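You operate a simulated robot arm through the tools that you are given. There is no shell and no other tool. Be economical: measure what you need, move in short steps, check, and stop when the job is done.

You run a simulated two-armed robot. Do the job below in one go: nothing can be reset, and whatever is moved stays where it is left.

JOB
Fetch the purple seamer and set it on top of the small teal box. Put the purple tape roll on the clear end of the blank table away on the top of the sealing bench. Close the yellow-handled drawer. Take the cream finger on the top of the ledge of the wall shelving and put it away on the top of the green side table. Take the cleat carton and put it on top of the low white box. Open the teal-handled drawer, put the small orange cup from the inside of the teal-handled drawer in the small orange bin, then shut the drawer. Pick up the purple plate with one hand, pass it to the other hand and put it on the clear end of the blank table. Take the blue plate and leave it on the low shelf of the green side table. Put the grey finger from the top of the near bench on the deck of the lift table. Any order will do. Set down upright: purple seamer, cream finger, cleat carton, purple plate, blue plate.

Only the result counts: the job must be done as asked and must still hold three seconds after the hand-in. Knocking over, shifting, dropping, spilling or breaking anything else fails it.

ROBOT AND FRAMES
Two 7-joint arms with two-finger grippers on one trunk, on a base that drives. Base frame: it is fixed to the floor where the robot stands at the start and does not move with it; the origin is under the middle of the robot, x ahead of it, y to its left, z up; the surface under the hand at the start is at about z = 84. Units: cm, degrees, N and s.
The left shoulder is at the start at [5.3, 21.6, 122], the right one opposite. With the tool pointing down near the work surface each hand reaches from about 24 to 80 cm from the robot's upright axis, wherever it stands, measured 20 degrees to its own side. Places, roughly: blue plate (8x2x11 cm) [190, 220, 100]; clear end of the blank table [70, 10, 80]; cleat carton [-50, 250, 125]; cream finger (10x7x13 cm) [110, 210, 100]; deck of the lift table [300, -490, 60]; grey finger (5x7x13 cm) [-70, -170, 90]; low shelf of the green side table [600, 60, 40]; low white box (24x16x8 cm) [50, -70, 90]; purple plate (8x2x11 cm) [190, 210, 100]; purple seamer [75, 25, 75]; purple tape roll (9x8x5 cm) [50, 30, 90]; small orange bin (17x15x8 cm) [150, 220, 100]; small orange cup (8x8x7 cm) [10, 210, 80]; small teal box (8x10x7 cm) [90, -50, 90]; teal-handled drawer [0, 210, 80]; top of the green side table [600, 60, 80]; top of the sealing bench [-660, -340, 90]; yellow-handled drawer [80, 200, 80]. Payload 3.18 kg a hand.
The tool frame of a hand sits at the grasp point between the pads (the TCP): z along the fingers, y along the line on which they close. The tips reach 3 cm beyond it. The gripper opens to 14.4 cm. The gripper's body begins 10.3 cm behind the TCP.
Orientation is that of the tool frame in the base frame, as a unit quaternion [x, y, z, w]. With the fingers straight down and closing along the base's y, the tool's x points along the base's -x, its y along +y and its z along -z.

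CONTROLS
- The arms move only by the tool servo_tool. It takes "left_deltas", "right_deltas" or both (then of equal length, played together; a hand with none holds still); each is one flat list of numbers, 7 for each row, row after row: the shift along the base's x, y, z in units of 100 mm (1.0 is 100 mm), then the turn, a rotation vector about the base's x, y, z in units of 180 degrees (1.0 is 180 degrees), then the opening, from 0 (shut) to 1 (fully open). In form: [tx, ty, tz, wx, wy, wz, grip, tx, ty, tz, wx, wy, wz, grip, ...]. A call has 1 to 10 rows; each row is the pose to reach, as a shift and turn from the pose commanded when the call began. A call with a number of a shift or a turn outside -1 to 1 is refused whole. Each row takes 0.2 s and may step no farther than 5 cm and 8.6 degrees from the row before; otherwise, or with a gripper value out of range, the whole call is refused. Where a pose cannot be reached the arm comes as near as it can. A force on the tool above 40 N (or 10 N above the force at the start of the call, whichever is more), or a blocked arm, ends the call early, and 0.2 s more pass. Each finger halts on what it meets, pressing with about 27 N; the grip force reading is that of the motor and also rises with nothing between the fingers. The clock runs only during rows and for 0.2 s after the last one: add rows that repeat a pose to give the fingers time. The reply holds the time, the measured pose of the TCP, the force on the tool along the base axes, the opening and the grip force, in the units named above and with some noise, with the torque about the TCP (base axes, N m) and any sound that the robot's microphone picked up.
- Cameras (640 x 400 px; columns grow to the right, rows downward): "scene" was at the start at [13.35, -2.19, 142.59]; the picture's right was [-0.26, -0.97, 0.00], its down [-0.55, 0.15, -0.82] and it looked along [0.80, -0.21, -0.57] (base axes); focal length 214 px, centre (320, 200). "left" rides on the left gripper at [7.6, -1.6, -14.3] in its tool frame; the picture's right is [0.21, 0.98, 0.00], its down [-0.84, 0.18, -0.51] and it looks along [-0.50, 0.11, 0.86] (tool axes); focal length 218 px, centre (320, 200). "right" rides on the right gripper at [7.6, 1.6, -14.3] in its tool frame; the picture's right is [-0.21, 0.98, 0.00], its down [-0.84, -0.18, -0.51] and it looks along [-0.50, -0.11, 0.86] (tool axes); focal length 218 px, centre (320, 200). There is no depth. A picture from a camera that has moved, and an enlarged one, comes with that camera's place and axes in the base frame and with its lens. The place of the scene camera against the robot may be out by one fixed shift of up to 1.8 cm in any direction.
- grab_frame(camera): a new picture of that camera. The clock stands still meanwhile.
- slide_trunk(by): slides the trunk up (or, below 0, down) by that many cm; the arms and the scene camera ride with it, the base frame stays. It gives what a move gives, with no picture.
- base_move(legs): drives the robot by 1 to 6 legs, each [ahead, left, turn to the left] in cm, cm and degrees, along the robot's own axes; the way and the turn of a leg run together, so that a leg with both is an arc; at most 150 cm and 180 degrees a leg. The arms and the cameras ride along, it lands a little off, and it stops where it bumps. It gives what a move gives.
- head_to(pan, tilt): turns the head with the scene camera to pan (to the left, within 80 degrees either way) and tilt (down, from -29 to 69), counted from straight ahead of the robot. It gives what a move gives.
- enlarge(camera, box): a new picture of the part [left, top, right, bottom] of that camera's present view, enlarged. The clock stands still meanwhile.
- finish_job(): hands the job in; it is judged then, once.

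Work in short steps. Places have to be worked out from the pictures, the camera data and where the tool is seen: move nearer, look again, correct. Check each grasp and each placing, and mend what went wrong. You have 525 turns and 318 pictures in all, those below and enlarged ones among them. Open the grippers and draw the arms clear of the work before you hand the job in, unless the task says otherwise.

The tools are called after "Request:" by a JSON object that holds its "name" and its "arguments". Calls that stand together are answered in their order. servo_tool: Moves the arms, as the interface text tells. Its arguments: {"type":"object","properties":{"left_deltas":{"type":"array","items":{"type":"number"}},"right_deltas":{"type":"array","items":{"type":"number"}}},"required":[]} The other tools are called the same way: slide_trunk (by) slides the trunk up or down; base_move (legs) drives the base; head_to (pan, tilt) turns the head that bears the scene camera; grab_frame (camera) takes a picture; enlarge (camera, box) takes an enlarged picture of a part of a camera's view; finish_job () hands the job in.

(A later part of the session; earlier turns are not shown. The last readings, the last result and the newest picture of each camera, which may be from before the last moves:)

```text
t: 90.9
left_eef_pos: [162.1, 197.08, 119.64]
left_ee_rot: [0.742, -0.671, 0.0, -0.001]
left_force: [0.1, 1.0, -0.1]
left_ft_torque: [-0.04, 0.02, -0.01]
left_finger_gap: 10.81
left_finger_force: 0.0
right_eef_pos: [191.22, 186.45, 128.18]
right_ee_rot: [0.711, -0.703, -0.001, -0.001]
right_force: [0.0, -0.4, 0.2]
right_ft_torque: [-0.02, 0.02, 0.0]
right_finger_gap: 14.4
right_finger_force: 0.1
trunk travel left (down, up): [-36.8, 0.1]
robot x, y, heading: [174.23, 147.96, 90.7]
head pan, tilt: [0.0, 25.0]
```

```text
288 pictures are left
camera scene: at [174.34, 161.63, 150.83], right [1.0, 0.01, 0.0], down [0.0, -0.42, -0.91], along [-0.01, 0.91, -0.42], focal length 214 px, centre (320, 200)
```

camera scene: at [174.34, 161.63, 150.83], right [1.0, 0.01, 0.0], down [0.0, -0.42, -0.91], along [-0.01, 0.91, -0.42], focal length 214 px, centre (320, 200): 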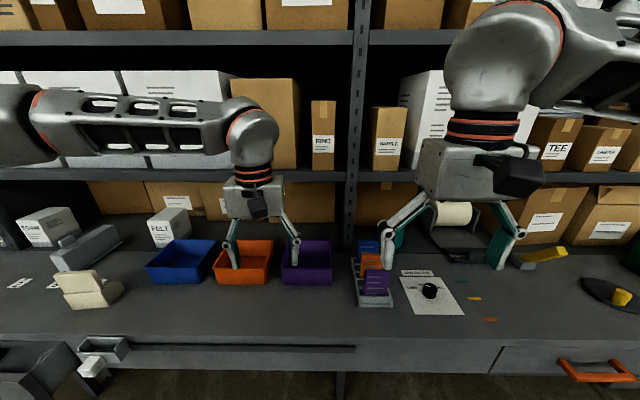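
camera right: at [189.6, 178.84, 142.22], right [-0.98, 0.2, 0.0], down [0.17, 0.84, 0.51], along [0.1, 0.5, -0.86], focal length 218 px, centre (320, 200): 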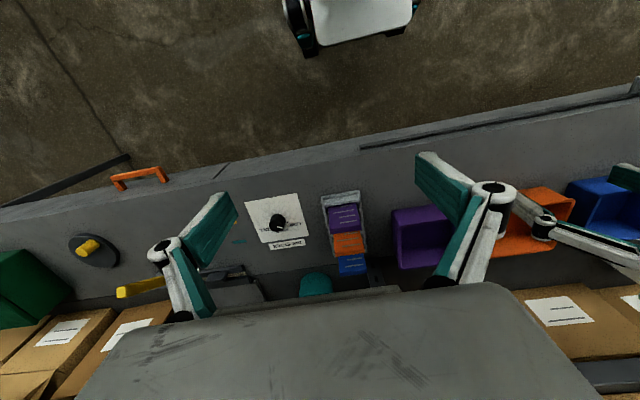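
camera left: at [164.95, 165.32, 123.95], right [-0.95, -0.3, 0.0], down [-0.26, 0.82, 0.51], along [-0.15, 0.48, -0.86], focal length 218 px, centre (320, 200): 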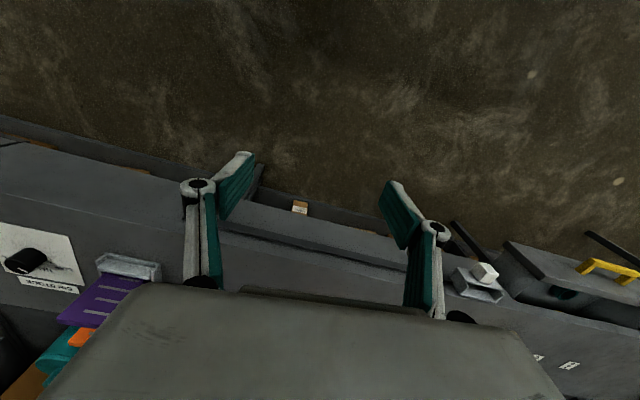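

I enlarge both views on the rack to triangulate the plates.

Request:
{"name": "enlarge", "arguments": {"camera": "right", "box": [285, 175, 405, 295]}}

Request:
{"name": "enlarge", "arguments": {"camera": "scene", "box": [320, 220, 440, 320]}}

```text
3.33 times, centred on (345, 235) of right
camera zoom: at [189.6, 178.84, 142.22], right [-0.98, 0.2, 0.0], down [0.17, 0.84, 0.51], along [0.1, 0.5, -0.86], focal length 728 px, centre (237, 83)
```

zoom: 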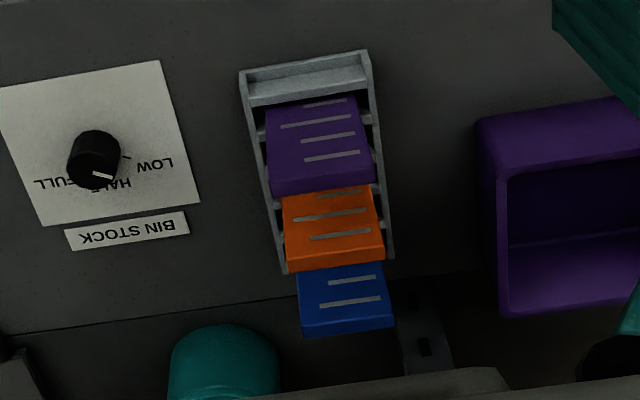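

```text
4.00 times, centred on (380, 270) of scene
camera zoom: at [174.34, 161.63, 150.83], right [1.0, 0.01, 0.0], down [0.0, -0.42, -0.91], along [-0.01, 0.91, -0.42], focal length 858 px, centre (80, -80)
```

zoom: 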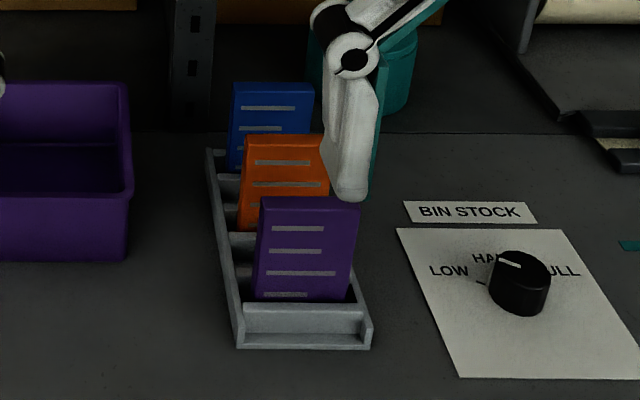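

The purple plate's top is near (190, 207.8, 106), with its yaw turned about -6°. I move the right hand forward and look again.

Request:
{"name": "servo_tool", "arguments": {"right_deltas": [0, 0.33, -0.1, 0, 0, 0, 1, -0.05, 0.66, -0.3, 0, 0, -0.015, 0.9, -0.1, 1, -0.5, 0, 0, -0.03, 0.85]}}

Request:
{"name": "enlarge", "arguments": {"camera": "right", "box": [200, 80, 440, 230]}}

```text
t: 91.7
left_eef_pos: [161.94, 197.18, 119.72]
left_ee_rot: [0.742, -0.671, 0.0, -0.001]
left_force: [0.1, -0.3, -0.8]
left_ft_torque: [-0.03, 0.02, -0.02]
left_finger_gap: 10.79
left_finger_force: 0.1
right_eef_pos: [190.26, 196.73, 123.2]
right_ee_rot: [-0.677, 0.736, 0.001, -0.001]
right_force: [0.1, 0.0, -0.7]
right_ft_torque: [-0.05, -0.01, 0.02]
right_finger_gap: 12.26
right_finger_force: 0.1
trunk travel left (down, up): [-36.8, 0.1]
robot x, y, heading: [173.97, 148.09, 90.5]
head pan, tilt: [0.0, 25.0]
```

```text
2.67 times, centred on (320, 155) of right
camera zoom: at [187.91, 189.28, 137.16], right [-0.96, 0.29, 0.0], down [0.25, 0.82, 0.51], along [0.15, 0.49, -0.86], focal length 582 px, centre (320, 320)
```

zoom: 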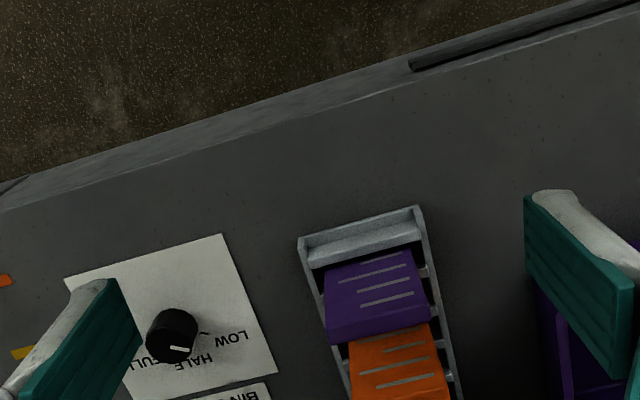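

The plate's top seems nearer z≈103, y≈210. I go to y≈208 at z≈114 (safely above) and check again.

Request:
{"name": "servo_tool", "arguments": {"right_deltas": [0, 0.4, -0.1, 0, 0, 0.005, 0.8, 0, 0.8, -0.4, 0, 0, 0.01, 0.8, 0, 1, -0.8, 0, 0, 0.015, 0.8]}}

Request:
{"name": "enlarge", "arguments": {"camera": "right", "box": [200, 80, 440, 230]}}

Request:
{"name": "enlarge", "arguments": {"camera": "scene", "box": [300, 180, 480, 330]}}

```text
t: 92.5
left_eef_pos: [162.16, 197.21, 119.64]
left_ee_rot: [0.741, -0.671, 0.001, 0.0]
left_force: [0.0, 0.3, 0.2]
left_ft_torque: [-0.01, 0.0, 0.02]
left_finger_gap: 10.79
left_finger_force: 0.1
right_eef_pos: [189.98, 206.69, 115.04]
right_ee_rot: [-0.695, 0.719, 0.0, 0.0]
right_force: [0.0, -0.4, -0.1]
right_ft_torque: [-0.02, 0.02, -0.02]
right_finger_gap: 11.49
right_finger_force: 0.0
trunk travel left (down, up): [-36.8, 0.1]
robot x, y, heading: [173.99, 147.85, 90.8]
head pan, tilt: [0.0, 25.0]
```

```text
2.67 times, centred on (320, 155) of right
camera zoom: at [188.12, 199.16, 129.09], right [-0.97, 0.24, 0.0], down [0.21, 0.84, 0.51], along [0.12, 0.49, -0.86], focal length 582 px, centre (320, 320)
```

zoom: 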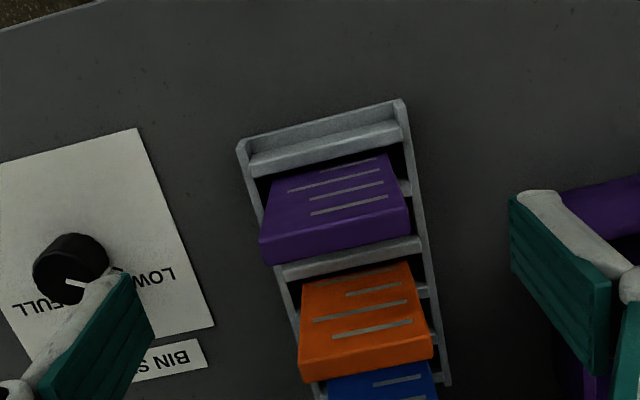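

```text
2.67 times, centred on (390, 255) of scene
camera zoom: at [174.37, 161.67, 150.83], right [1.0, 0.01, 0.0], down [0.0, -0.42, -0.91], along [-0.01, 0.91, -0.42], focal length 572 px, centre (133, 53)
```

zoom: 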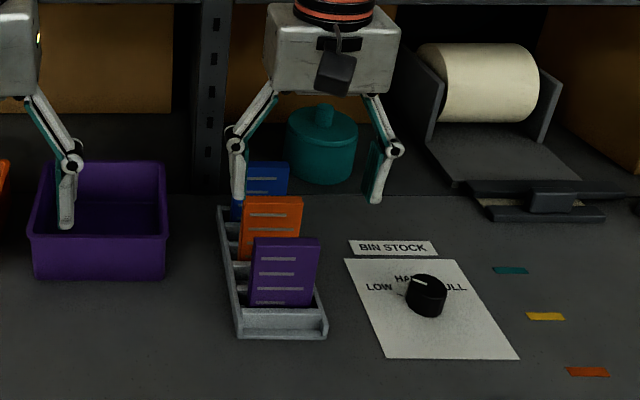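

Solving by apparent width, the plate's top is at z≈99.5 with its centre near (190.2, 210.8) and almost no yaw; the scene camera is biased by about 1.5 cm. I centre the hand over it.

Request:
{"name": "servo_tool", "arguments": {"right_deltas": [0.02, 0.4, -0.3, 0, 0, 0.01, 0.8, 0.02, 0.4, -0.7, 0, 0, 0.02, 0.8]}}

Request:
{"name": "enlarge", "arguments": {"camera": "right", "box": [180, 60, 460, 235]}}

Request:
{"name": "enlarge", "arguments": {"camera": "scene", "box": [300, 180, 480, 330]}}

```text
t: 93.1
left_eef_pos: [162.11, 196.92, 119.67]
left_ee_rot: [0.742, -0.67, -0.001, -0.001]
left_force: [0.9, 0.5, -0.6]
left_ft_torque: [0.0, -0.01, -0.01]
left_finger_gap: 10.8
left_finger_force: 0.1
right_eef_pos: [190.35, 210.19, 108.14]
right_ee_rot: [0.717, -0.697, -0.001, 0.0]
right_force: [-0.2, 0.0, -0.4]
right_ft_torque: [0.02, 0.07, -0.02]
right_finger_gap: 11.54
right_finger_force: 0.1
trunk travel left (down, up): [-36.8, 0.1]
robot x, y, heading: [173.81, 148.17, 90.5]
head pan, tilt: [0.0, 25.0]
```

```text
2.29 times, centred on (320, 148) of right
camera zoom: at [188.95, 202.61, 122.23], right [-0.98, 0.18, 0.0], down [0.16, 0.85, 0.51], along [0.09, 0.5, -0.86], focal length 499 px, centre (320, 320)
```

zoom: 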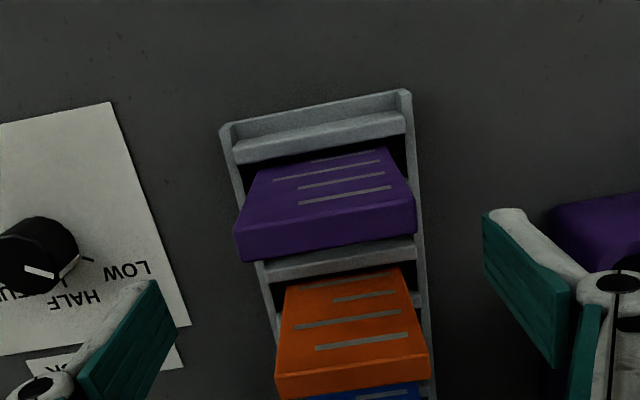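

```text
2.67 times, centred on (390, 255) of scene
camera zoom: at [174.43, 161.49, 150.85], right [1.0, 0.01, 0.0], down [0.0, -0.42, -0.91], along [-0.01, 0.91, -0.42], focal length 572 px, centre (133, 53)
```

zoom: 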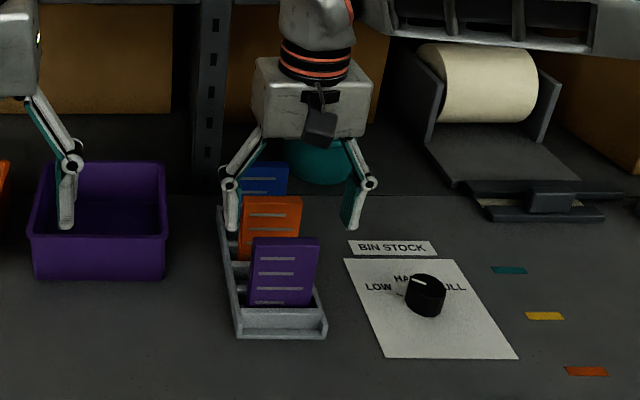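

Everything is aligned: the plate centre is at (190.2, 210.1), top z≈101. I descend and close on its sides.

Request:
{"name": "servo_tool", "arguments": {"right_deltas": [-0.01, 0, -0.35, 0, 0, -0.005, 0.8, -0.01, 0, -0.7, 0, 0, -0.009, 0.8, -0.01, 0, -0.95, 0, 0, -0.009, 0.8, -0.01, 0, -0.95, 0, 0, -0.009, 0.8]}}

Request:
{"name": "enlarge", "arguments": {"camera": "scene", "box": [330, 180, 450, 330]}}

Request:
{"name": "enlarge", "arguments": {"camera": "right", "box": [180, 60, 460, 235]}}

```text
t: 94.1
left_eef_pos: [162.06, 197.05, 119.77]
left_ee_rot: [0.742, -0.671, 0.0, -0.001]
left_force: [0.2, 0.0, 0.7]
left_ft_torque: [0.01, 0.0, 0.01]
left_finger_gap: 10.77
left_finger_force: 0.1
right_eef_pos: [190.27, 210.3, 98.8]
right_ee_rot: [0.707, -0.707, 0.0, 0.0]
right_force: [1.1, 0.4, -0.2]
right_ft_torque: [-0.01, 0.04, 0.03]
right_finger_gap: 11.52
right_finger_force: 0.1
trunk travel left (down, up): [-36.8, 0.1]
robot x, y, heading: [174.29, 148.19, 91.0]
head pan, tilt: [0.0, 25.0]
```

```text
2.67 times, centred on (390, 255) of scene
camera zoom: at [174.33, 161.54, 150.84], right [1.0, 0.01, 0.0], down [0.01, -0.42, -0.91], along [-0.01, 0.91, -0.42], focal length 572 px, centre (133, 53)
```

zoom: 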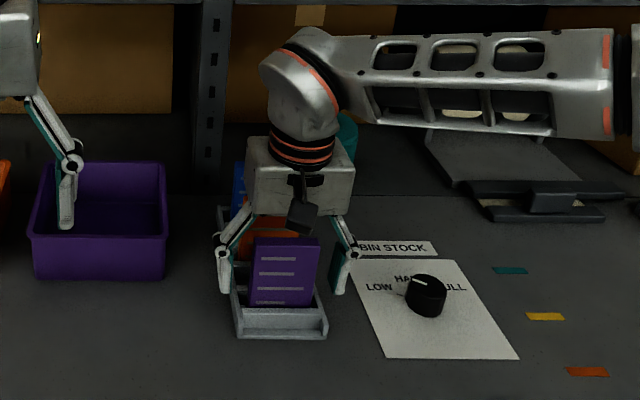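

```text
2.29 times, centred on (320, 148) of right
camera zoom: at [188.6, 202.77, 112.84], right [-0.98, 0.21, 0.0], down [0.18, 0.84, 0.51], along [0.11, 0.5, -0.86], focal length 499 px, centre (320, 320)
```

zoom: 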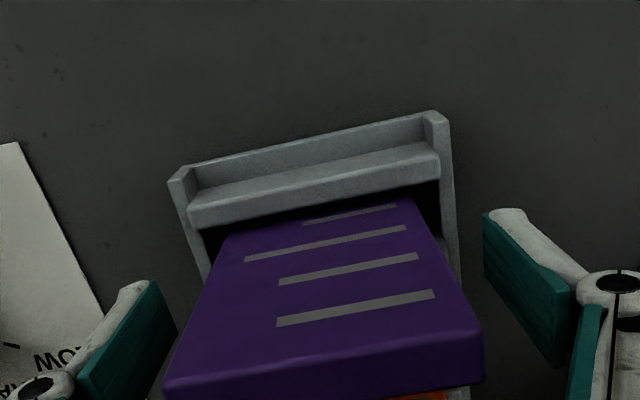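

The plate centre reads y≈209.4, so I shift back 0.8 cm and close.

Request:
{"name": "servo_tool", "arguments": {"right_deltas": [-0.01, -0.08, 0, 0, 0, 0, 0.8, -0.01, -0.08, 0, 0, 0, 0, 0.6, -0.01, -0.08, 0, 0, 0, 0, 0.4, -0.01, -0.08, 0, 0, 0, 0, 0.4, -0.01, -0.08, 0, 0, 0, 0, 0.3]}}

Request:
{"name": "enlarge", "arguments": {"camera": "right", "box": [180, 60, 460, 235]}}

```text
t: 95.3
left_eef_pos: [161.91, 197.08, 119.74]
left_ee_rot: [0.742, -0.67, 0.001, -0.001]
left_force: [0.1, 0.3, 0.6]
left_ft_torque: [-0.01, 0.01, 0.02]
left_finger_gap: 10.83
left_finger_force: 0.0
right_eef_pos: [190.19, 209.61, 98.91]
right_ee_rot: [0.708, -0.707, -0.001, -0.001]
right_force: [-1.3, 2.0, 9.9]
right_ft_torque: [0.05, 0.19, -0.01]
right_finger_gap: 6.89
right_finger_force: 27.6
trunk travel left (down, up): [-36.8, 0.1]
robot x, y, heading: [173.97, 147.61, 91.0]
head pan, tilt: [0.0, 25.0]
```

```text
2.29 times, centred on (320, 148) of right
camera zoom: at [188.54, 201.98, 112.89], right [-0.98, 0.21, 0.0], down [0.18, 0.84, 0.51], along [0.11, 0.5, -0.86], focal length 499 px, centre (320, 320)
```

zoom: 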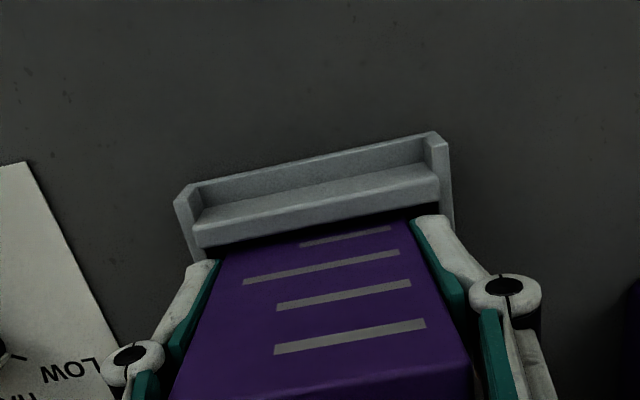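

Gripped at 6.9 cm, so the plate is narrower and its top is at z≈104. I re-grip about 2.8 cm higher to leave its lower half free for the hand-over.

Request:
{"name": "servo_tool", "arguments": {"right_deltas": [0, 0, 0, 0, 0, 0, 0.6, 0, 0, 0, 0, 0, 0, 0.65, 0, -0.05, 0.28, 0, 0, 0, 0.65, 0, -0.05, 0.28, 0, 0, 0, 0.4, 0, -0.05, 0.28, 0, 0, 0, 0.3, 0, -0.05, 0.28, 0, 0, 0, 0.3]}}

Request:
{"name": "enlarge", "arguments": {"camera": "scene", "box": [330, 180, 450, 330]}}

```text
t: 96.7
left_eef_pos: [161.98, 197.0, 119.68]
left_ee_rot: [0.742, -0.67, 0.0, -0.001]
left_force: [0.4, 0.5, 0.3]
left_ft_torque: [0.01, 0.0, 0.03]
left_finger_gap: 10.82
left_finger_force: 0.1
right_eef_pos: [190.24, 208.99, 101.52]
right_ee_rot: [-0.707, 0.707, -0.001, 0.001]
right_force: [-0.3, -2.0, 2.3]
right_ft_torque: [-0.07, -0.02, 0.0]
right_finger_gap: 6.88
right_finger_force: 27.2
trunk travel left (down, up): [-36.8, 0.1]
robot x, y, heading: [173.75, 148.06, 90.5]
head pan, tilt: [0.0, 25.0]
```

```text
2.67 times, centred on (390, 255) of scene
camera zoom: at [174.33, 161.54, 150.84], right [1.0, 0.01, 0.0], down [0.0, -0.42, -0.91], along [-0.01, 0.91, -0.42], focal length 572 px, centre (133, 53)
```

zoom: 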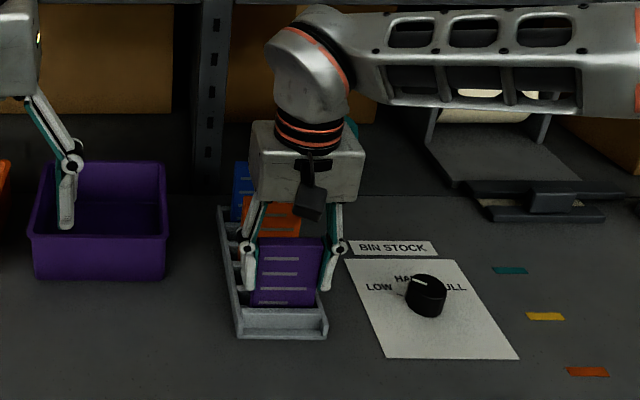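

Gripped again. I lift straight up out of the rack.

Request:
{"name": "servo_tool", "arguments": {"right_deltas": [0, 0, 0.2, 0, 0, 0, 0.3, 0, 0, 0.5, 0, 0, 0, 0.3, 0, 0, 0.8, 0, 0, 0, 0.3, 0, 0, 1, 0, 0, 0, 0.3]}}

Request:
{"name": "enlarge", "arguments": {"camera": "scene", "box": [300, 150, 480, 330]}}

```text
t: 97.7
left_eef_pos: [161.92, 197.25, 119.84]
left_ee_rot: [0.742, -0.67, 0.0, -0.002]
left_force: [-0.3, 0.4, -0.3]
left_ft_torque: [-0.04, 0.01, 0.0]
left_finger_gap: 10.78
left_finger_force: 0.0
right_eef_pos: [190.18, 209.25, 111.66]
right_ee_rot: [-0.707, 0.707, 0.0, 0.0]
right_force: [-0.2, 0.5, -0.9]
right_ft_torque: [-0.01, 0.02, 0.05]
right_finger_gap: 6.89
right_finger_force: 27.0
trunk travel left (down, up): [-36.8, 0.1]
robot x, y, heading: [174.01, 148.08, 90.8]
head pan, tilt: [0.0, 25.0]
```

```text
2.22 times, centred on (390, 240) of scene
camera zoom: at [174.32, 161.55, 150.84], right [1.0, 0.01, 0.0], down [0.01, -0.42, -0.91], along [-0.01, 0.91, -0.42], focal length 477 px, centre (164, 111)
```

zoom: 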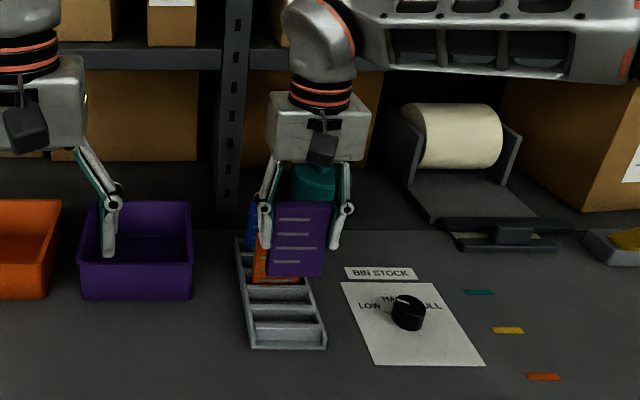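

The plate is out. I back away from the ledge into free space for the hand-over.

Request:
{"name": "base_move", "arguments": {"legs": [[-38, 0, 0]]}}

Request:
{"name": "servo_tool", "arguments": {"right_deltas": [0, 0, 0.05, 0, 0, 0.045, 0.3, 0, -0.1, 0.1, 0, 0, 0.09, 0.3, 0, -0.2, 0.1, 0, 0, 0.135, 0.3, 0, -0.3, 0.1, 0, 0, 0.18, 0.3, 0, -0.4, 0.1, 0, 0, 0.225, 0.3, 0, -0.5, 0.1, 0, 0, 0.27, 0.3, 0, -0.6, 0.1, 0, 0, 0.315, 0.3, 0, -0.7, 0.1, 0, 0, 0.36, 0.3, 0, -0.8, 0.1, 0, 0, 0.405, 0.3, 0, -0.9, 0.1, 0, 0, 0.45, 0.3]}}

```text
t: 100.2
left_eef_pos: [162.15, 158.64, 119.71]
left_ee_rot: [0.747, -0.665, 0.0, -0.001]
left_force: [-0.1, -0.3, 0.3]
left_ft_torque: [0.0, 0.01, -0.02]
left_finger_gap: 10.79
left_finger_force: 0.0
right_eef_pos: [189.95, 171.06, 111.46]
right_ee_rot: [0.712, -0.702, 0.0, -0.001]
right_force: [-0.1, 0.0, -0.3]
right_ft_torque: [0.05, -0.01, 0.0]
right_finger_gap: 6.87
right_finger_force: 27.0
trunk travel left (down, up): [-36.8, 0.1]
robot x, y, heading: [174.84, 109.88, 91.6]
head pan, tilt: [0.0, 25.0]
```

```text
t: 102.4
left_eef_pos: [161.81, 158.41, 119.75]
left_ee_rot: [0.746, -0.665, 0.0, -0.002]
left_force: [-0.4, -1.4, 0.1]
left_ft_torque: [0.05, -0.03, -0.01]
left_finger_gap: 10.79
left_finger_force: 0.0
right_eef_pos: [194.75, 150.89, 102.14]
right_ee_rot: [0.988, -0.117, -0.001, -0.096]
right_force: [-0.7, -0.2, 0.5]
right_ft_torque: [-0.01, -0.01, 0.0]
right_finger_gap: 6.88
right_finger_force: 27.1
right hand out of reach, approached as far as the arm can: row 2, 3, 4, 5, 6, 7, 8, 9, 10
trunk travel left (down, up): [-36.8, 0.1]
robot x, y, heading: [174.79, 109.91, 91.4]
head pan, tilt: [0.0, 25.0]
```

The +90° yaw is out of range for the right hand, so I'll split it: right at +45°, left pointing forward-right. I bring the right hand to θ≈135°, level, in front.

Request:
{"name": "servo_tool", "arguments": {"right_deltas": [-0.2, 0.1, 0.15, -0.0114, 0.0048, -0.0348, 0.3, -0.4, 0.2, 0.3, -0.0228, 0.0096, -0.0696, 0.3, -0.6, 0.3, 0.45, -0.0342, 0.0144, -0.1044, 0.3, -0.8, 0.4, 0.6, -0.0456, 0.0192, -0.1392, 0.3, -1, 0.5, 0.7, -0.057, 0.024, -0.174, 0.3]}}

```text
t: 103.6
left_eef_pos: [162.29, 158.94, 119.69]
left_ee_rot: [0.746, -0.666, -0.001, 0.0]
left_force: [0.6, 0.8, -0.5]
left_ft_torque: [-0.04, 0.0, 0.0]
left_finger_gap: 10.79
left_finger_force: 0.0
right_eef_pos: [185.07, 155.85, 108.9]
right_ee_rot: [0.923, -0.385, 0.0, 0.003]
right_force: [0.4, 1.3, -0.7]
right_ft_torque: [-0.03, 0.06, 0.0]
right_finger_gap: 6.92
right_finger_force: 26.9
right hand out of reach, approached as far as the arm can: row 2, 3, 4
trunk travel left (down, up): [-36.8, 0.1]
robot x, y, heading: [174.65, 109.86, 91.3]
head pan, tilt: [0.0, 25.0]
```

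Right is now level at θ≈135°. I extend it forward for room and meanwhile yaw the left hand by -51°.

Request:
{"name": "servo_tool", "arguments": {"right_deltas": [-0.05, 0.2, 0.05, 0, 0, 0, 0.3, -0.1, 0.4, 0.1, 0, 0, 0, 0.3, -0.15, 0.6, 0.15, 0, 0, 0, 0.3, -0.2, 0.8, 0.2, 0, 0, 0, 0.3, -0.2, 1, 0.3, 0, 0, 0, 0.3, -0.2, 1, 0.3, 0, 0, 0, 0.3, -0.2, 1, 0.3, 0, 0, 0, 0.3], "left_deltas": [0, -0.1, 0, 0, 0, -0.041, 0.5, 0, -0.2, 0, 0, 0, -0.082, 0.5, 0, -0.3, 0, 0, 0, -0.123, 0.5, 0, -0.4, 0, 0, 0, -0.164, 0.5, 0, -0.5, 0, 0, 0, -0.205, 0.5, 0, -0.6, 0, 0, 0, -0.246, 0.5, 0, -0.7, 0, 0, 0, -0.287, 0.5]}}

Request:
{"name": "servo_tool", "arguments": {"left_deltas": [0, 0, 0, 0.0295, -0.0295, 0, 0.5, 0, 0, 0, 0.059, -0.059, 0, 0.5, 0, 0, 0, 0.0885, -0.0885, 0, 0.5, 0, 0, 0, 0.118, -0.118, 0, 0.5, 0, 0, 0, 0.1475, -0.1475, 0, 0.5, 0, 0, 0, 0.177, -0.177, 0, 0.5, 0, 0, 0, 0.2065, -0.2065, 0, 0.5, 0, 0, 0, 0.236, -0.236, 0, 0.5]}}

Request:
{"name": "grab_frame", "arguments": {"camera": "scene"}}

```text
t: 105.2
left_eef_pos: [162.06, 153.2, 119.65]
left_ee_rot: [-0.468, 0.884, 0.0, 0.001]
left_force: [-0.4, -0.5, 0.0]
left_ft_torque: [0.0, -0.02, 0.02]
left_finger_gap: 7.2
left_finger_force: 0.0
left hand out of reach, approached as far as the arm can: row 6, 7
right_eef_pos: [184.7, 156.64, 109.18]
right_ee_rot: [0.924, -0.383, -0.001, 0.001]
right_force: [-1.0, 0.8, -0.2]
right_ft_torque: [-0.01, 0.0, -0.02]
right_finger_gap: 6.9
right_finger_force: 26.6
right hand out of reach, approached as far as the arm can: row 1, 2, 3, 4, 5, 6, 7
trunk travel left (down, up): [-36.8, 0.1]
robot x, y, heading: [174.71, 109.83, 91.7]
head pan, tilt: [0.0, 25.0]
```

```text
t: 107.0
left_eef_pos: [162.05, 157.07, 120.33]
left_ee_rot: [-0.406, 0.764, 0.146, 0.48]
left_force: [0.0, -0.2, 0.5]
left_ft_torque: [-0.02, -0.02, -0.02]
left_finger_gap: 7.19
left_finger_force: 0.1
left hand out of reach, approached as far as the arm can: row 7, 8
right_eef_pos: [184.54, 156.71, 109.22]
right_ee_rot: [0.924, -0.383, 0.0, 0.001]
right_force: [-0.8, -0.1, -0.6]
right_ft_torque: [-0.02, -0.02, 0.01]
right_finger_gap: 6.9
right_finger_force: 26.7
trunk travel left (down, up): [-36.8, 0.1]
robot x, y, heading: [174.25, 109.89, 91.6]
head pan, tilt: [0.0, 25.0]
```

```text
275 pictures are left
camera scene: at [174.76, 123.33, 150.84], right [1.0, 0.03, 0.0], down [0.01, -0.42, -0.91], along [-0.02, 0.91, -0.42], focal length 214 px, centre (320, 200)
```

scene: 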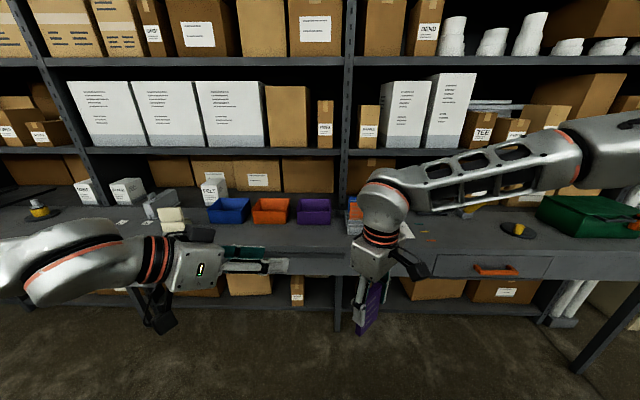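

The left fingers point forward-right and down 30° as wanted, bar an 11° roll. I correct the roll and move to a pre-grasp point about 12 cm short of the plate's lower near edge.

Request:
{"name": "servo_tool", "arguments": {"left_deltas": [0.25, -0.24, -0.2, 0.01, 0.01, -0.008, 0.55, 0.5, -0.48, -0.4, 0.02, 0.02, -0.016, 0.55, 0.75, -0.72, -0.6, 0.03, 0.03, -0.023, 0.55, 1, -0.95, -0.8, 0.038, 0.038, -0.03, 0.55]}}

Request:
{"name": "grab_frame", "arguments": {"camera": "left"}}

```text
t: 108.0
left_eef_pos: [167.58, 156.49, 112.75]
left_ee_rot: [-0.339, 0.796, 0.189, 0.464]
left_force: [0.4, 0.1, 0.5]
left_ft_torque: [-0.03, -0.02, 0.0]
left_finger_gap: 7.9
left_finger_force: 0.0
left hand out of reach, approached as far as the arm can: row 1, 2, 3, 4
right_eef_pos: [184.71, 156.78, 109.25]
right_ee_rot: [0.924, -0.383, -0.001, 0.002]
right_force: [-0.3, -0.8, 0.3]
right_ft_torque: [0.0, 0.02, -0.01]
right_finger_gap: 6.88
right_finger_force: 27.0
trunk travel left (down, up): [-36.8, 0.1]
robot x, y, heading: [175.01, 109.97, 91.4]
head pan, tilt: [0.0, 25.0]
```

```text
274 pictures are left
camera left: at [157.45, 143.83, 113.36], right [-0.77, 0.61, -0.2], down [-0.15, 0.12, 0.98], along [0.62, 0.78, 0.0], focal length 218 px, centre (320, 200)
```

left: 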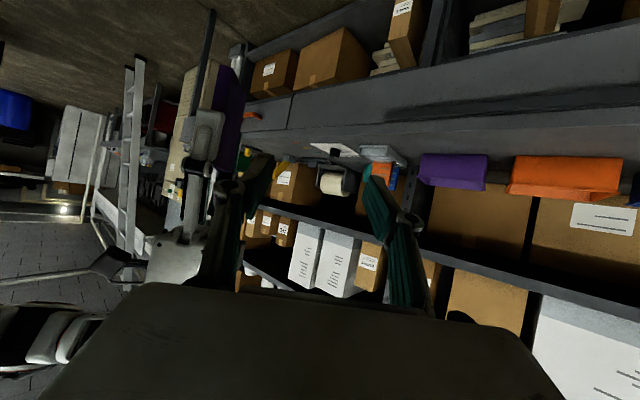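

The left hand is limited close to the body, so I change the plan. The right goes back to θ≈91° further out, and the left turns to point straight right (along +x), so the approach is a plain sideways move.

Request:
{"name": "servo_tool", "arguments": {"right_deltas": [0.1, 0.15, 0.05, 0, 0, -0.041, 0.3, 0.2, 0.3, 0.1, 0, 0, -0.082, 0.3, 0.3, 0.45, 0.15, 0, 0, -0.123, 0.3, 0.4, 0.6, 0.2, 0, 0, -0.164, 0.3, 0.5, 0.75, 0.25, 0, 0, -0.205, 0.3, 0.6, 0.9, 0.3, 0, 0, -0.241, 0.3, 0.6, 0.9, 0.3, 0, 0, -0.241, 0.3], "left_deltas": [-0.1, 0.15, 0, 0, 0, -0.041, 0.55, -0.2, 0.3, 0, 0, 0, -0.082, 0.55, -0.3, 0.45, 0, 0, 0, -0.123, 0.55, -0.4, 0.6, 0, 0, 0, -0.164, 0.55, -0.4, 0.75, 0, 0, 0, -0.205, 0.55, -0.4, 0.9, 0, 0, 0, -0.246, 0.55, -0.4, 0.9, 0, 0, 0, -0.246, 0.55]}}

Request:
{"name": "grab_frame", "arguments": {"camera": "scene"}}

```text
t: 109.6
left_eef_pos: [163.81, 165.56, 113.09]
left_ee_rot: [-0.005, 0.865, 0.004, 0.501]
left_force: [-0.2, -0.8, -0.3]
left_ft_torque: [0.0, 0.01, 0.03]
left_finger_gap: 7.9
left_finger_force: 0.1
left hand out of reach, approached as far as the arm can: row 3, 4, 5
right_eef_pos: [190.46, 165.61, 112.33]
right_ee_rot: [0.717, -0.697, -0.001, 0.0]
right_force: [0.2, -0.9, -0.9]
right_ft_torque: [0.02, -0.02, -0.01]
right_finger_gap: 6.88
right_finger_force: 27.4
trunk travel left (down, up): [-36.8, 0.1]
robot x, y, heading: [174.68, 110.0, 91.4]
head pan, tilt: [0.0, 25.0]
```

```text
273 pictures are left
camera scene: at [174.77, 123.15, 150.86], right [1.0, 0.03, 0.0], down [0.01, -0.42, -0.91], along [-0.02, 0.91, -0.42], focal length 214 px, centre (320, 200)
```

scene: 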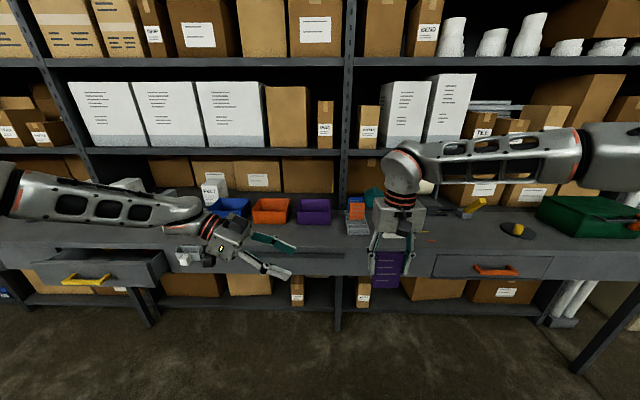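

Left now points along +x, tilted 30° down, level with the plate's normal. I advance 10 cm and check.

Request:
{"name": "servo_tool", "arguments": {"left_deltas": [0.35, 0, 0, 0, 0, 0, 0.55, 0.7, 0, 0, 0, 0, 0, 0.55, 1, 0, 0, 0, 0, 0, 0.55]}}

Request:
{"name": "enlarge", "arguments": {"camera": "scene", "box": [260, 180, 450, 310]}}

Request:
{"name": "grab_frame", "arguments": {"camera": "left"}}

```text
t: 110.4
left_eef_pos: [173.93, 165.79, 112.92]
left_ee_rot: [-0.005, 0.866, 0.004, 0.501]
left_force: [0.9, -0.6, -0.1]
left_ft_torque: [-0.01, -0.02, 0.02]
left_finger_gap: 7.93
left_finger_force: 0.0
right_eef_pos: [190.7, 165.83, 112.23]
right_ee_rot: [0.717, -0.697, -0.001, 0.003]
right_force: [0.5, 0.3, -1.1]
right_ft_torque: [-0.03, 0.04, 0.02]
right_finger_gap: 6.86
right_finger_force: 26.9
trunk travel left (down, up): [-36.8, 0.1]
robot x, y, heading: [174.68, 110.17, 91.3]
head pan, tilt: [0.0, 25.0]
```

```text
3.08 times, centred on (355, 245) of scene
camera zoom: at [174.98, 123.38, 150.83], right [1.0, 0.02, 0.0], down [0.01, -0.42, -0.91], along [-0.02, 0.91, -0.42], focal length 660 px, centre (212, 62)
```

zoom: 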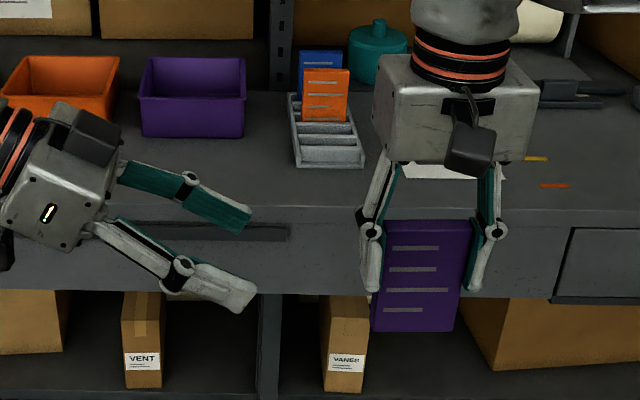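

```text
271 pictures are left
camera left: at [157.79, 163.94, 113.42], right [-0.12, 0.98, -0.18], down [-0.02, 0.18, 0.98], along [0.99, 0.12, 0.0], focal length 218 px, centre (320, 200)
```

left: 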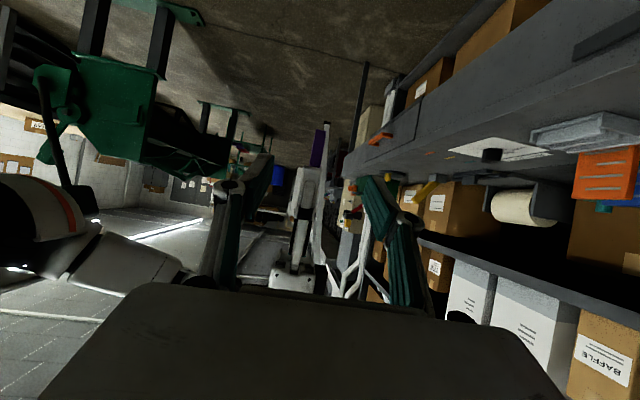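

The scene view shows the right fingertips only about 4 cm above the plate's bottom, so a 30° approach would foul them. I flatten the left hand to 10° tilt for a first, temporary hold and go to a pre-grasp point.

Request:
{"name": "servo_tool", "arguments": {"left_deltas": [0.13, 0, -0.12, 0, -0.037, 0, 0.45, 0.26, 0, -0.25, 0, -0.074, 0, 0.45, 0.4, 0, -0.38, 0, -0.111, 0, 0.45, 0.4, 0, -0.38, 0, -0.111, 0, 0.45]}}

Request:
{"name": "enlarge", "arguments": {"camera": "scene", "box": [260, 180, 450, 310]}}

```text
t: 111.4
left_eef_pos: [177.91, 165.59, 109.0]
left_ee_rot: [-0.006, 0.765, 0.004, 0.644]
left_force: [0.2, 0.1, 0.8]
left_ft_torque: [-0.01, 0.03, 0.02]
left_finger_gap: 6.48
left_finger_force: 0.1
right_eef_pos: [190.62, 165.76, 112.22]
right_ee_rot: [0.717, -0.697, -0.001, 0.001]
right_force: [0.5, -0.8, 0.2]
right_ft_torque: [-0.01, 0.02, -0.01]
right_finger_gap: 6.89
right_finger_force: 27.3
trunk travel left (down, up): [-36.8, 0.1]
robot x, y, heading: [174.81, 110.16, 91.4]
head pan, tilt: [0.0, 25.0]
```

```text
3.08 times, centred on (355, 245) of scene
camera zoom: at [174.88, 123.28, 150.85], right [1.0, 0.02, 0.0], down [0.01, -0.42, -0.91], along [-0.02, 0.91, -0.42], focal length 660 px, centre (212, 62)
```

zoom: 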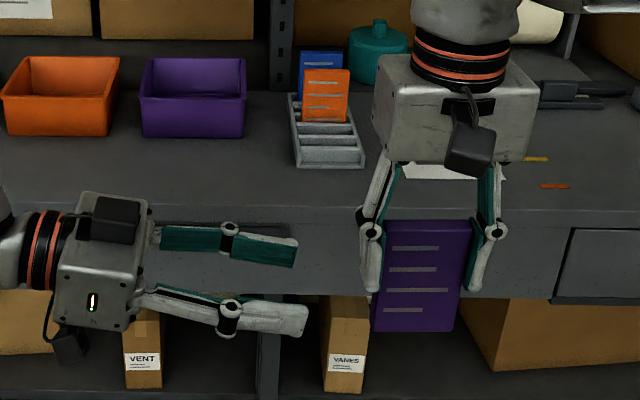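

Geometry checks out: plate bottom z≈105.3, right fingertips ≈109. I slide the left fingers in around the plate's lower edge.

Request:
{"name": "servo_tool", "arguments": {"left_deltas": [0.3, 0.01, -0.1, 0, 0, 0, 0.4, 0.6, 0.01, -0.16, 0, 0, 0, 0.4, 0.85, 0.01, -0.18, 0, 0, 0, 0.4, 1, 0.01, -0.18, 0, 0, 0, 0.4, 1, 0.01, -0.18, 0, 0, 0, 0.4]}}

Request:
{"name": "enlarge", "arguments": {"camera": "scene", "box": [300, 200, 430, 300]}}

```text
t: 112.6
left_eef_pos: [188.03, 165.73, 107.43]
left_ee_rot: [-0.006, 0.766, 0.003, 0.643]
left_force: [0.6, 0.0, 0.1]
left_ft_torque: [0.02, -0.01, 0.03]
left_finger_gap: 5.76
left_finger_force: 0.1
right_eef_pos: [190.61, 165.87, 112.25]
right_ee_rot: [0.717, -0.697, -0.001, 0.001]
right_force: [-0.5, 0.8, -1.1]
right_ft_torque: [-0.02, -0.02, -0.02]
right_finger_gap: 6.9
right_finger_force: 27.5
trunk travel left (down, up): [-36.8, 0.1]
robot x, y, heading: [174.79, 109.8, 91.3]
head pan, tilt: [0.0, 25.0]
```

```text
4.00 times, centred on (365, 250) of scene
camera zoom: at [174.83, 123.35, 150.84], right [1.0, 0.03, 0.0], down [0.01, -0.42, -0.91], along [-0.02, 0.91, -0.42], focal length 858 px, centre (140, 0)
```

zoom: 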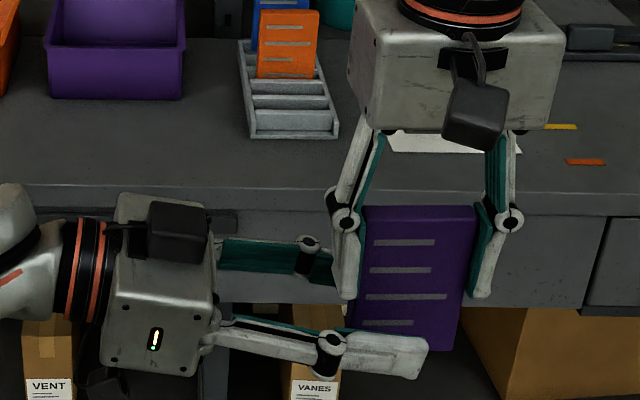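

The fingers straddle the plate's lower part. I close the left hand.

Request:
{"name": "servo_tool", "arguments": {"left_deltas": [0, 0, 0, 0, 0, 0, 0.25, 0, 0, 0, 0, 0, 0, 0.15, 0, 0, 0, 0, 0, 0, 0.1, 0, 0, 0, 0, 0, 0, 0.05, 0, 0, 0, 0, 0, 0, 0.05]}}

Request:
{"name": "enlarge", "arguments": {"camera": "scene", "box": [300, 200, 430, 300]}}

```text
t: 113.8
left_eef_pos: [187.88, 165.86, 107.39]
left_ee_rot: [-0.006, 0.765, 0.003, 0.644]
left_force: [4.2, 10.0, -1.4]
left_ft_torque: [-0.1, 0.08, 0.34]
left_finger_gap: 1.42
left_finger_force: 27.5
right_eef_pos: [190.48, 165.67, 112.23]
right_ee_rot: [0.717, -0.697, -0.001, 0.002]
right_force: [-4.8, -10.3, 1.7]
right_ft_torque: [-0.39, 0.14, -0.05]
right_finger_gap: 6.88
right_finger_force: 26.9
trunk travel left (down, up): [-36.8, 0.1]
robot x, y, heading: [174.99, 109.67, 91.4]
head pan, tilt: [0.0, 25.0]
```

```text
4.00 times, centred on (365, 250) of scene
camera zoom: at [174.86, 123.35, 150.84], right [1.0, 0.02, 0.0], down [0.01, -0.42, -0.91], along [-0.02, 0.91, -0.42], focal length 858 px, centre (140, 0)
```

zoom: 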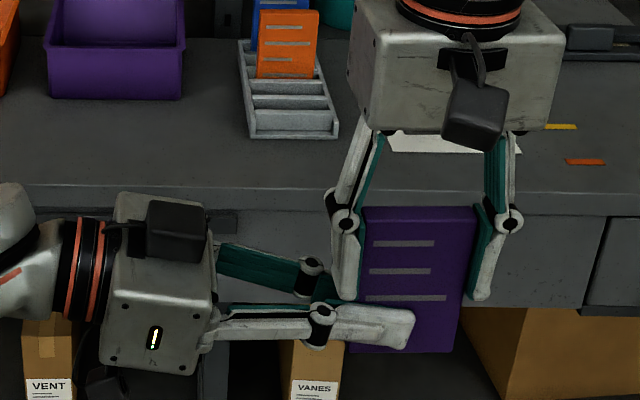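

Both hands hold the plate (thickness 1.4 cm). The right hand now opens, moves up 3 cm and grips the top again.

Request:
{"name": "servo_tool", "arguments": {"right_deltas": [0, 0, 0, 0, 0, 0, 0.5, 0, 0, 0, 0, 0, 0, 0.58, 0, 0, 0.15, 0, 0, 0, 0.58, 0, 0, 0.3, 0, 0, 0, 0.58, 0, 0, 0.3, 0, 0, 0, 0.58]}}

Request:
{"name": "enlarge", "arguments": {"camera": "scene", "box": [300, 200, 430, 300]}}

```text
t: 115.0
left_eef_pos: [187.97, 165.78, 107.36]
left_ee_rot: [-0.006, 0.766, 0.004, 0.643]
left_force: [-0.7, -0.7, 0.3]
left_ft_torque: [-0.01, 0.06, 0.0]
left_finger_gap: 1.41
left_finger_force: 27.3
right_eef_pos: [190.35, 165.96, 115.3]
right_ee_rot: [0.717, -0.697, -0.001, 0.002]
right_force: [0.6, 0.7, 0.6]
right_ft_torque: [0.0, -0.03, 0.0]
right_finger_gap: 8.39
right_finger_force: 0.1
trunk travel left (down, up): [-36.8, 0.1]
robot x, y, heading: [174.62, 110.09, 91.6]
head pan, tilt: [0.0, 25.0]
```

```text
4.00 times, centred on (365, 250) of scene
camera zoom: at [174.87, 123.35, 150.84], right [1.0, 0.02, 0.0], down [0.01, -0.42, -0.91], along [-0.02, 0.91, -0.42], focal length 858 px, centre (140, 0)
```

zoom: 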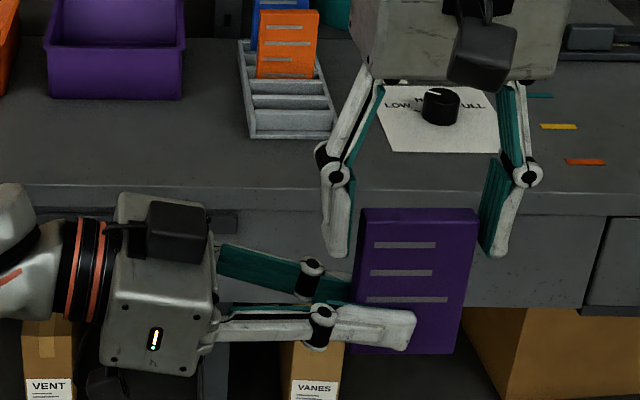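

The left holds the plate alone, upright. The right re-grips the top 3.5 cm.

Request:
{"name": "servo_tool", "arguments": {"right_deltas": [0, 0, 0, 0, 0, 0, 0.5, 0, 0, 0, 0, 0, 0, 0.4, 0, 0, 0, 0, 0, 0, 0.3, 0, 0, 0, 0, 0, 0, 0.3]}}

Request:
{"name": "servo_tool", "arguments": {"left_deltas": [0, 0, 0, 0, 0, 0, 0.25, 0, 0, 0, 0, 0, 0, 0.4, -0.3, 0, 0.05, 0, 0, 0, 0.4, -0.7, 0, 0.12, 0, 0, 0, 0.4, -1, 0, 0.18, 0, 0, 0, 0.4]}}

Request:
{"name": "enlarge", "arguments": {"camera": "scene", "box": [280, 190, 440, 300]}}

```text
t: 116.0
left_eef_pos: [188.0, 165.77, 107.3]
left_ee_rot: [-0.006, 0.766, 0.003, 0.643]
left_force: [-14.8, -2.6, -1.6]
left_ft_torque: [0.06, -0.37, -0.03]
left_finger_gap: 1.42
left_finger_force: 26.9
right_eef_pos: [190.55, 165.81, 115.32]
right_ee_rot: [0.717, -0.698, -0.001, -0.001]
right_force: [14.1, 3.0, 1.4]
right_ft_torque: [0.22, -0.72, 0.03]
right_finger_gap: 6.89
right_finger_force: 27.5
trunk travel left (down, up): [-36.8, 0.1]
robot x, y, heading: [174.56, 109.97, 91.3]
head pan, tilt: [0.0, 25.0]
```

```text
t: 117.2
left_eef_pos: [177.84, 165.92, 109.14]
left_ee_rot: [-0.005, 0.765, 0.003, 0.644]
left_force: [0.0, 0.0, 0.8]
left_ft_torque: [0.0, -0.03, -0.01]
left_finger_gap: 5.75
left_finger_force: 0.0
right_eef_pos: [190.27, 165.88, 115.22]
right_ee_rot: [0.717, -0.697, -0.001, -0.001]
right_force: [-0.5, -0.5, -0.2]
right_ft_torque: [0.02, -0.04, -0.01]
right_finger_gap: 6.91
right_finger_force: 26.7
trunk travel left (down, up): [-36.8, 0.1]
robot x, y, heading: [174.76, 109.77, 91.3]
head pan, tilt: [0.0, 25.0]
```

```text
3.64 times, centred on (360, 245) of scene
camera zoom: at [174.78, 123.31, 150.84], right [1.0, 0.02, 0.0], down [0.01, -0.42, -0.91], along [-0.02, 0.91, -0.42], focal length 780 px, centre (174, 36)
```

zoom: 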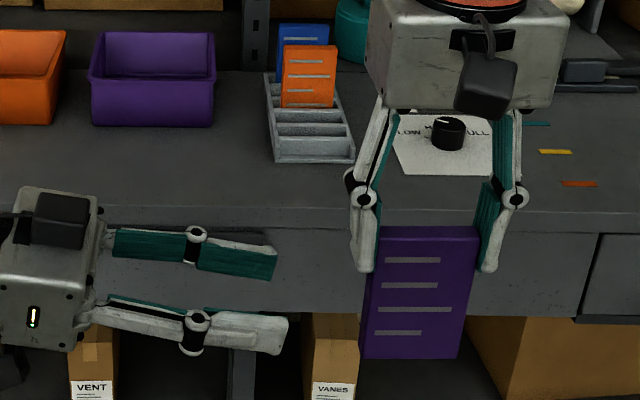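

The right holds the top only. The left tilts to 40° down and goes to the new pre-grasp point.

Request:
{"name": "servo_tool", "arguments": {"left_deltas": [-0.2, 0, 0.2, 0, 0.042, 0, 0.4, -0.2, 0, 0.45, 0, 0.084, 0, 0.4, 0, 0, 0.6, 0, 0.126, 0, 0.4, 0.17, 0, 0.67, 0, 0.167, 0, 0.4, 0.17, 0, 0.67, 0, 0.167, 0, 0.4]}}

Request:
{"name": "servo_tool", "arguments": {"left_deltas": [0.28, 0, -0.24, 0, 0, 0, 0.4, 0.56, 0, -0.47, 0, 0, 0, 0.4, 0.84, 0, -0.71, 0, 0, 0, 0.4, 0.84, 0, -0.71, 0, 0, 0, 0.4]}}

Request:
{"name": "enlarge", "arguments": {"camera": "scene", "box": [300, 200, 430, 300]}}

```text
t: 118.4
left_eef_pos: [179.42, 165.75, 116.0]
left_ee_rot: [-0.006, 0.906, 0.005, 0.423]
left_force: [-0.2, 0.7, 0.1]
left_ft_torque: [-0.02, -0.03, 0.0]
left_finger_gap: 5.75
left_finger_force: 0.1
right_eef_pos: [190.24, 165.84, 115.36]
right_ee_rot: [0.717, -0.697, -0.001, 0.0]
right_force: [0.0, 0.2, -0.1]
right_ft_torque: [-0.03, -0.04, 0.01]
right_finger_gap: 6.89
right_finger_force: 26.6
trunk travel left (down, up): [-36.8, 0.1]
robot x, y, heading: [174.88, 109.8, 91.4]
head pan, tilt: [0.0, 25.0]
```

```text
t: 119.4
left_eef_pos: [187.86, 165.79, 108.78]
left_ee_rot: [-0.005, 0.906, 0.005, 0.423]
left_force: [-0.2, 0.4, 0.1]
left_ft_torque: [0.01, -0.04, -0.02]
left_finger_gap: 5.78
left_finger_force: 0.0
right_eef_pos: [190.38, 165.86, 115.37]
right_ee_rot: [0.717, -0.697, -0.002, 0.0]
right_force: [0.5, -1.0, -0.1]
right_ft_torque: [0.01, -0.04, 0.02]
right_finger_gap: 6.89
right_finger_force: 27.1
trunk travel left (down, up): [-36.8, 0.1]
robot x, y, heading: [174.65, 109.79, 91.6]
head pan, tilt: [0.0, 25.0]
```

```text
4.00 times, centred on (365, 250) of scene
camera zoom: at [174.76, 123.3, 150.84], right [1.0, 0.03, 0.0], down [0.01, -0.42, -0.91], along [-0.02, 0.91, -0.42], focal length 858 px, centre (140, 0)
```

zoom: 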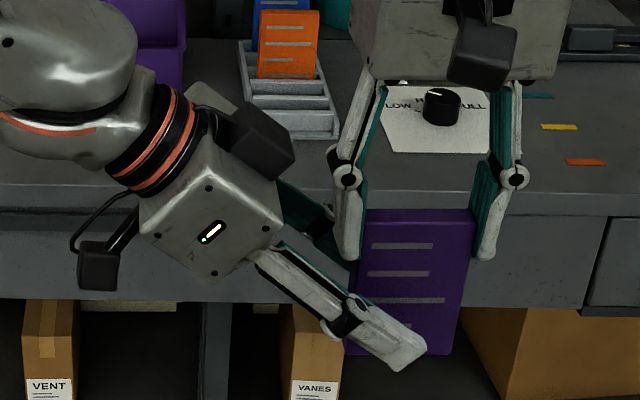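

In place. I close the left hand.

Request:
{"name": "servo_tool", "arguments": {"left_deltas": [0, 0, 0, 0, 0, 0, 0.25, 0, 0, 0, 0, 0, 0, 0.15, 0, 0, 0, 0, 0, 0, 0.05, 0, 0, 0, 0, 0, 0, 0.05]}}

Request:
{"name": "servo_tool", "arguments": {"right_deltas": [0, 0, 0, 0, 0, 0, 0.5, 0, 0, 0, 0, 0, 0, 0.62, 0, 0, 0.2, 0, 0, 0, 0.62, 0, 0, 0.5, 0, 0, 0, 0.62, 0.1, 0, 1, 0, 0, 0, 0.62]}}

Request:
{"name": "enlarge", "arguments": {"camera": "scene", "box": [280, 190, 440, 300]}}

```text
t: 120.4
left_eef_pos: [187.98, 165.72, 108.82]
left_ee_rot: [-0.004, 0.906, 0.004, 0.423]
left_force: [1.7, -5.1, 0.4]
left_ft_torque: [-0.25, -0.01, 0.17]
left_finger_gap: 1.4
left_finger_force: 26.6
right_eef_pos: [190.42, 165.89, 115.36]
right_ee_rot: [0.716, -0.698, -0.002, 0.001]
right_force: [-1.1, 3.2, -0.6]
right_ft_torque: [0.52, 0.09, -0.27]
right_finger_gap: 6.88
right_finger_force: 27.0
trunk travel left (down, up): [-36.8, 0.1]
robot x, y, heading: [175.04, 109.66, 91.4]
head pan, tilt: [0.0, 25.0]
```

```text
refused: row 5 steps farther than a row can; nothing moved
```

```text
3.64 times, centred on (360, 245) of scene
camera zoom: at [174.86, 123.35, 150.84], right [1.0, 0.02, 0.0], down [0.01, -0.42, -0.91], along [-0.02, 0.91, -0.42], focal length 780 px, centre (174, 36)
```

zoom: 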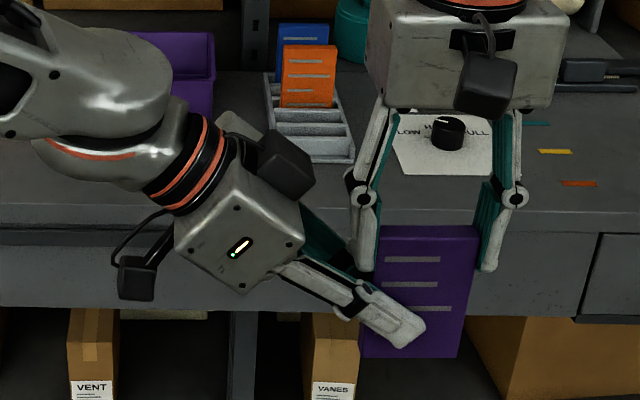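

Left grips at 1.4 cm. The right's retreat was refused for step size, so I redo it in smaller steps.

Request:
{"name": "servo_tool", "arguments": {"right_deltas": [0, 0, 0, 0, 0, 0, 0.5, 0, 0, 0, 0, 0, 0, 0.62, 0, 0, 0.2, 0, 0, 0, 0.62, 0, 0, 0.5, 0, 0, 0, 0.62, 0.1, 0, 0.9, 0, 0, 0, 0.62]}}

Request:
{"name": "enlarge", "arguments": {"camera": "scene", "box": [280, 190, 440, 300]}}

```text
t: 121.6
left_eef_pos: [188.06, 165.79, 108.89]
left_ee_rot: [-0.005, 0.906, 0.005, 0.423]
left_force: [0.0, 0.6, -0.6]
left_ft_torque: [0.02, 0.03, 0.0]
left_finger_gap: 1.41
left_finger_force: 26.9
right_eef_pos: [191.39, 165.71, 124.43]
right_ee_rot: [0.717, -0.698, -0.002, 0.001]
right_force: [0.2, -0.3, 0.0]
right_ft_torque: [0.02, -0.03, -0.02]
right_finger_gap: 8.92
right_finger_force: 0.0
trunk travel left (down, up): [-36.8, 0.1]
robot x, y, heading: [174.91, 109.57, 91.2]
head pan, tilt: [0.0, 25.0]
```

```text
3.64 times, centred on (360, 245) of scene
camera zoom: at [174.88, 123.25, 150.85], right [1.0, 0.02, 0.0], down [0.01, -0.42, -0.91], along [-0.02, 0.91, -0.42], focal length 780 px, centre (174, 36)
```

zoom: 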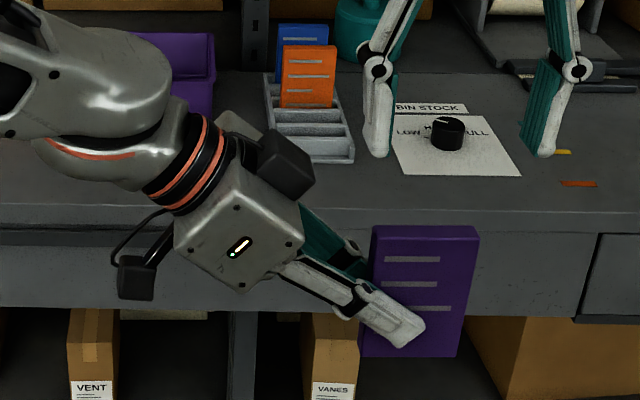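

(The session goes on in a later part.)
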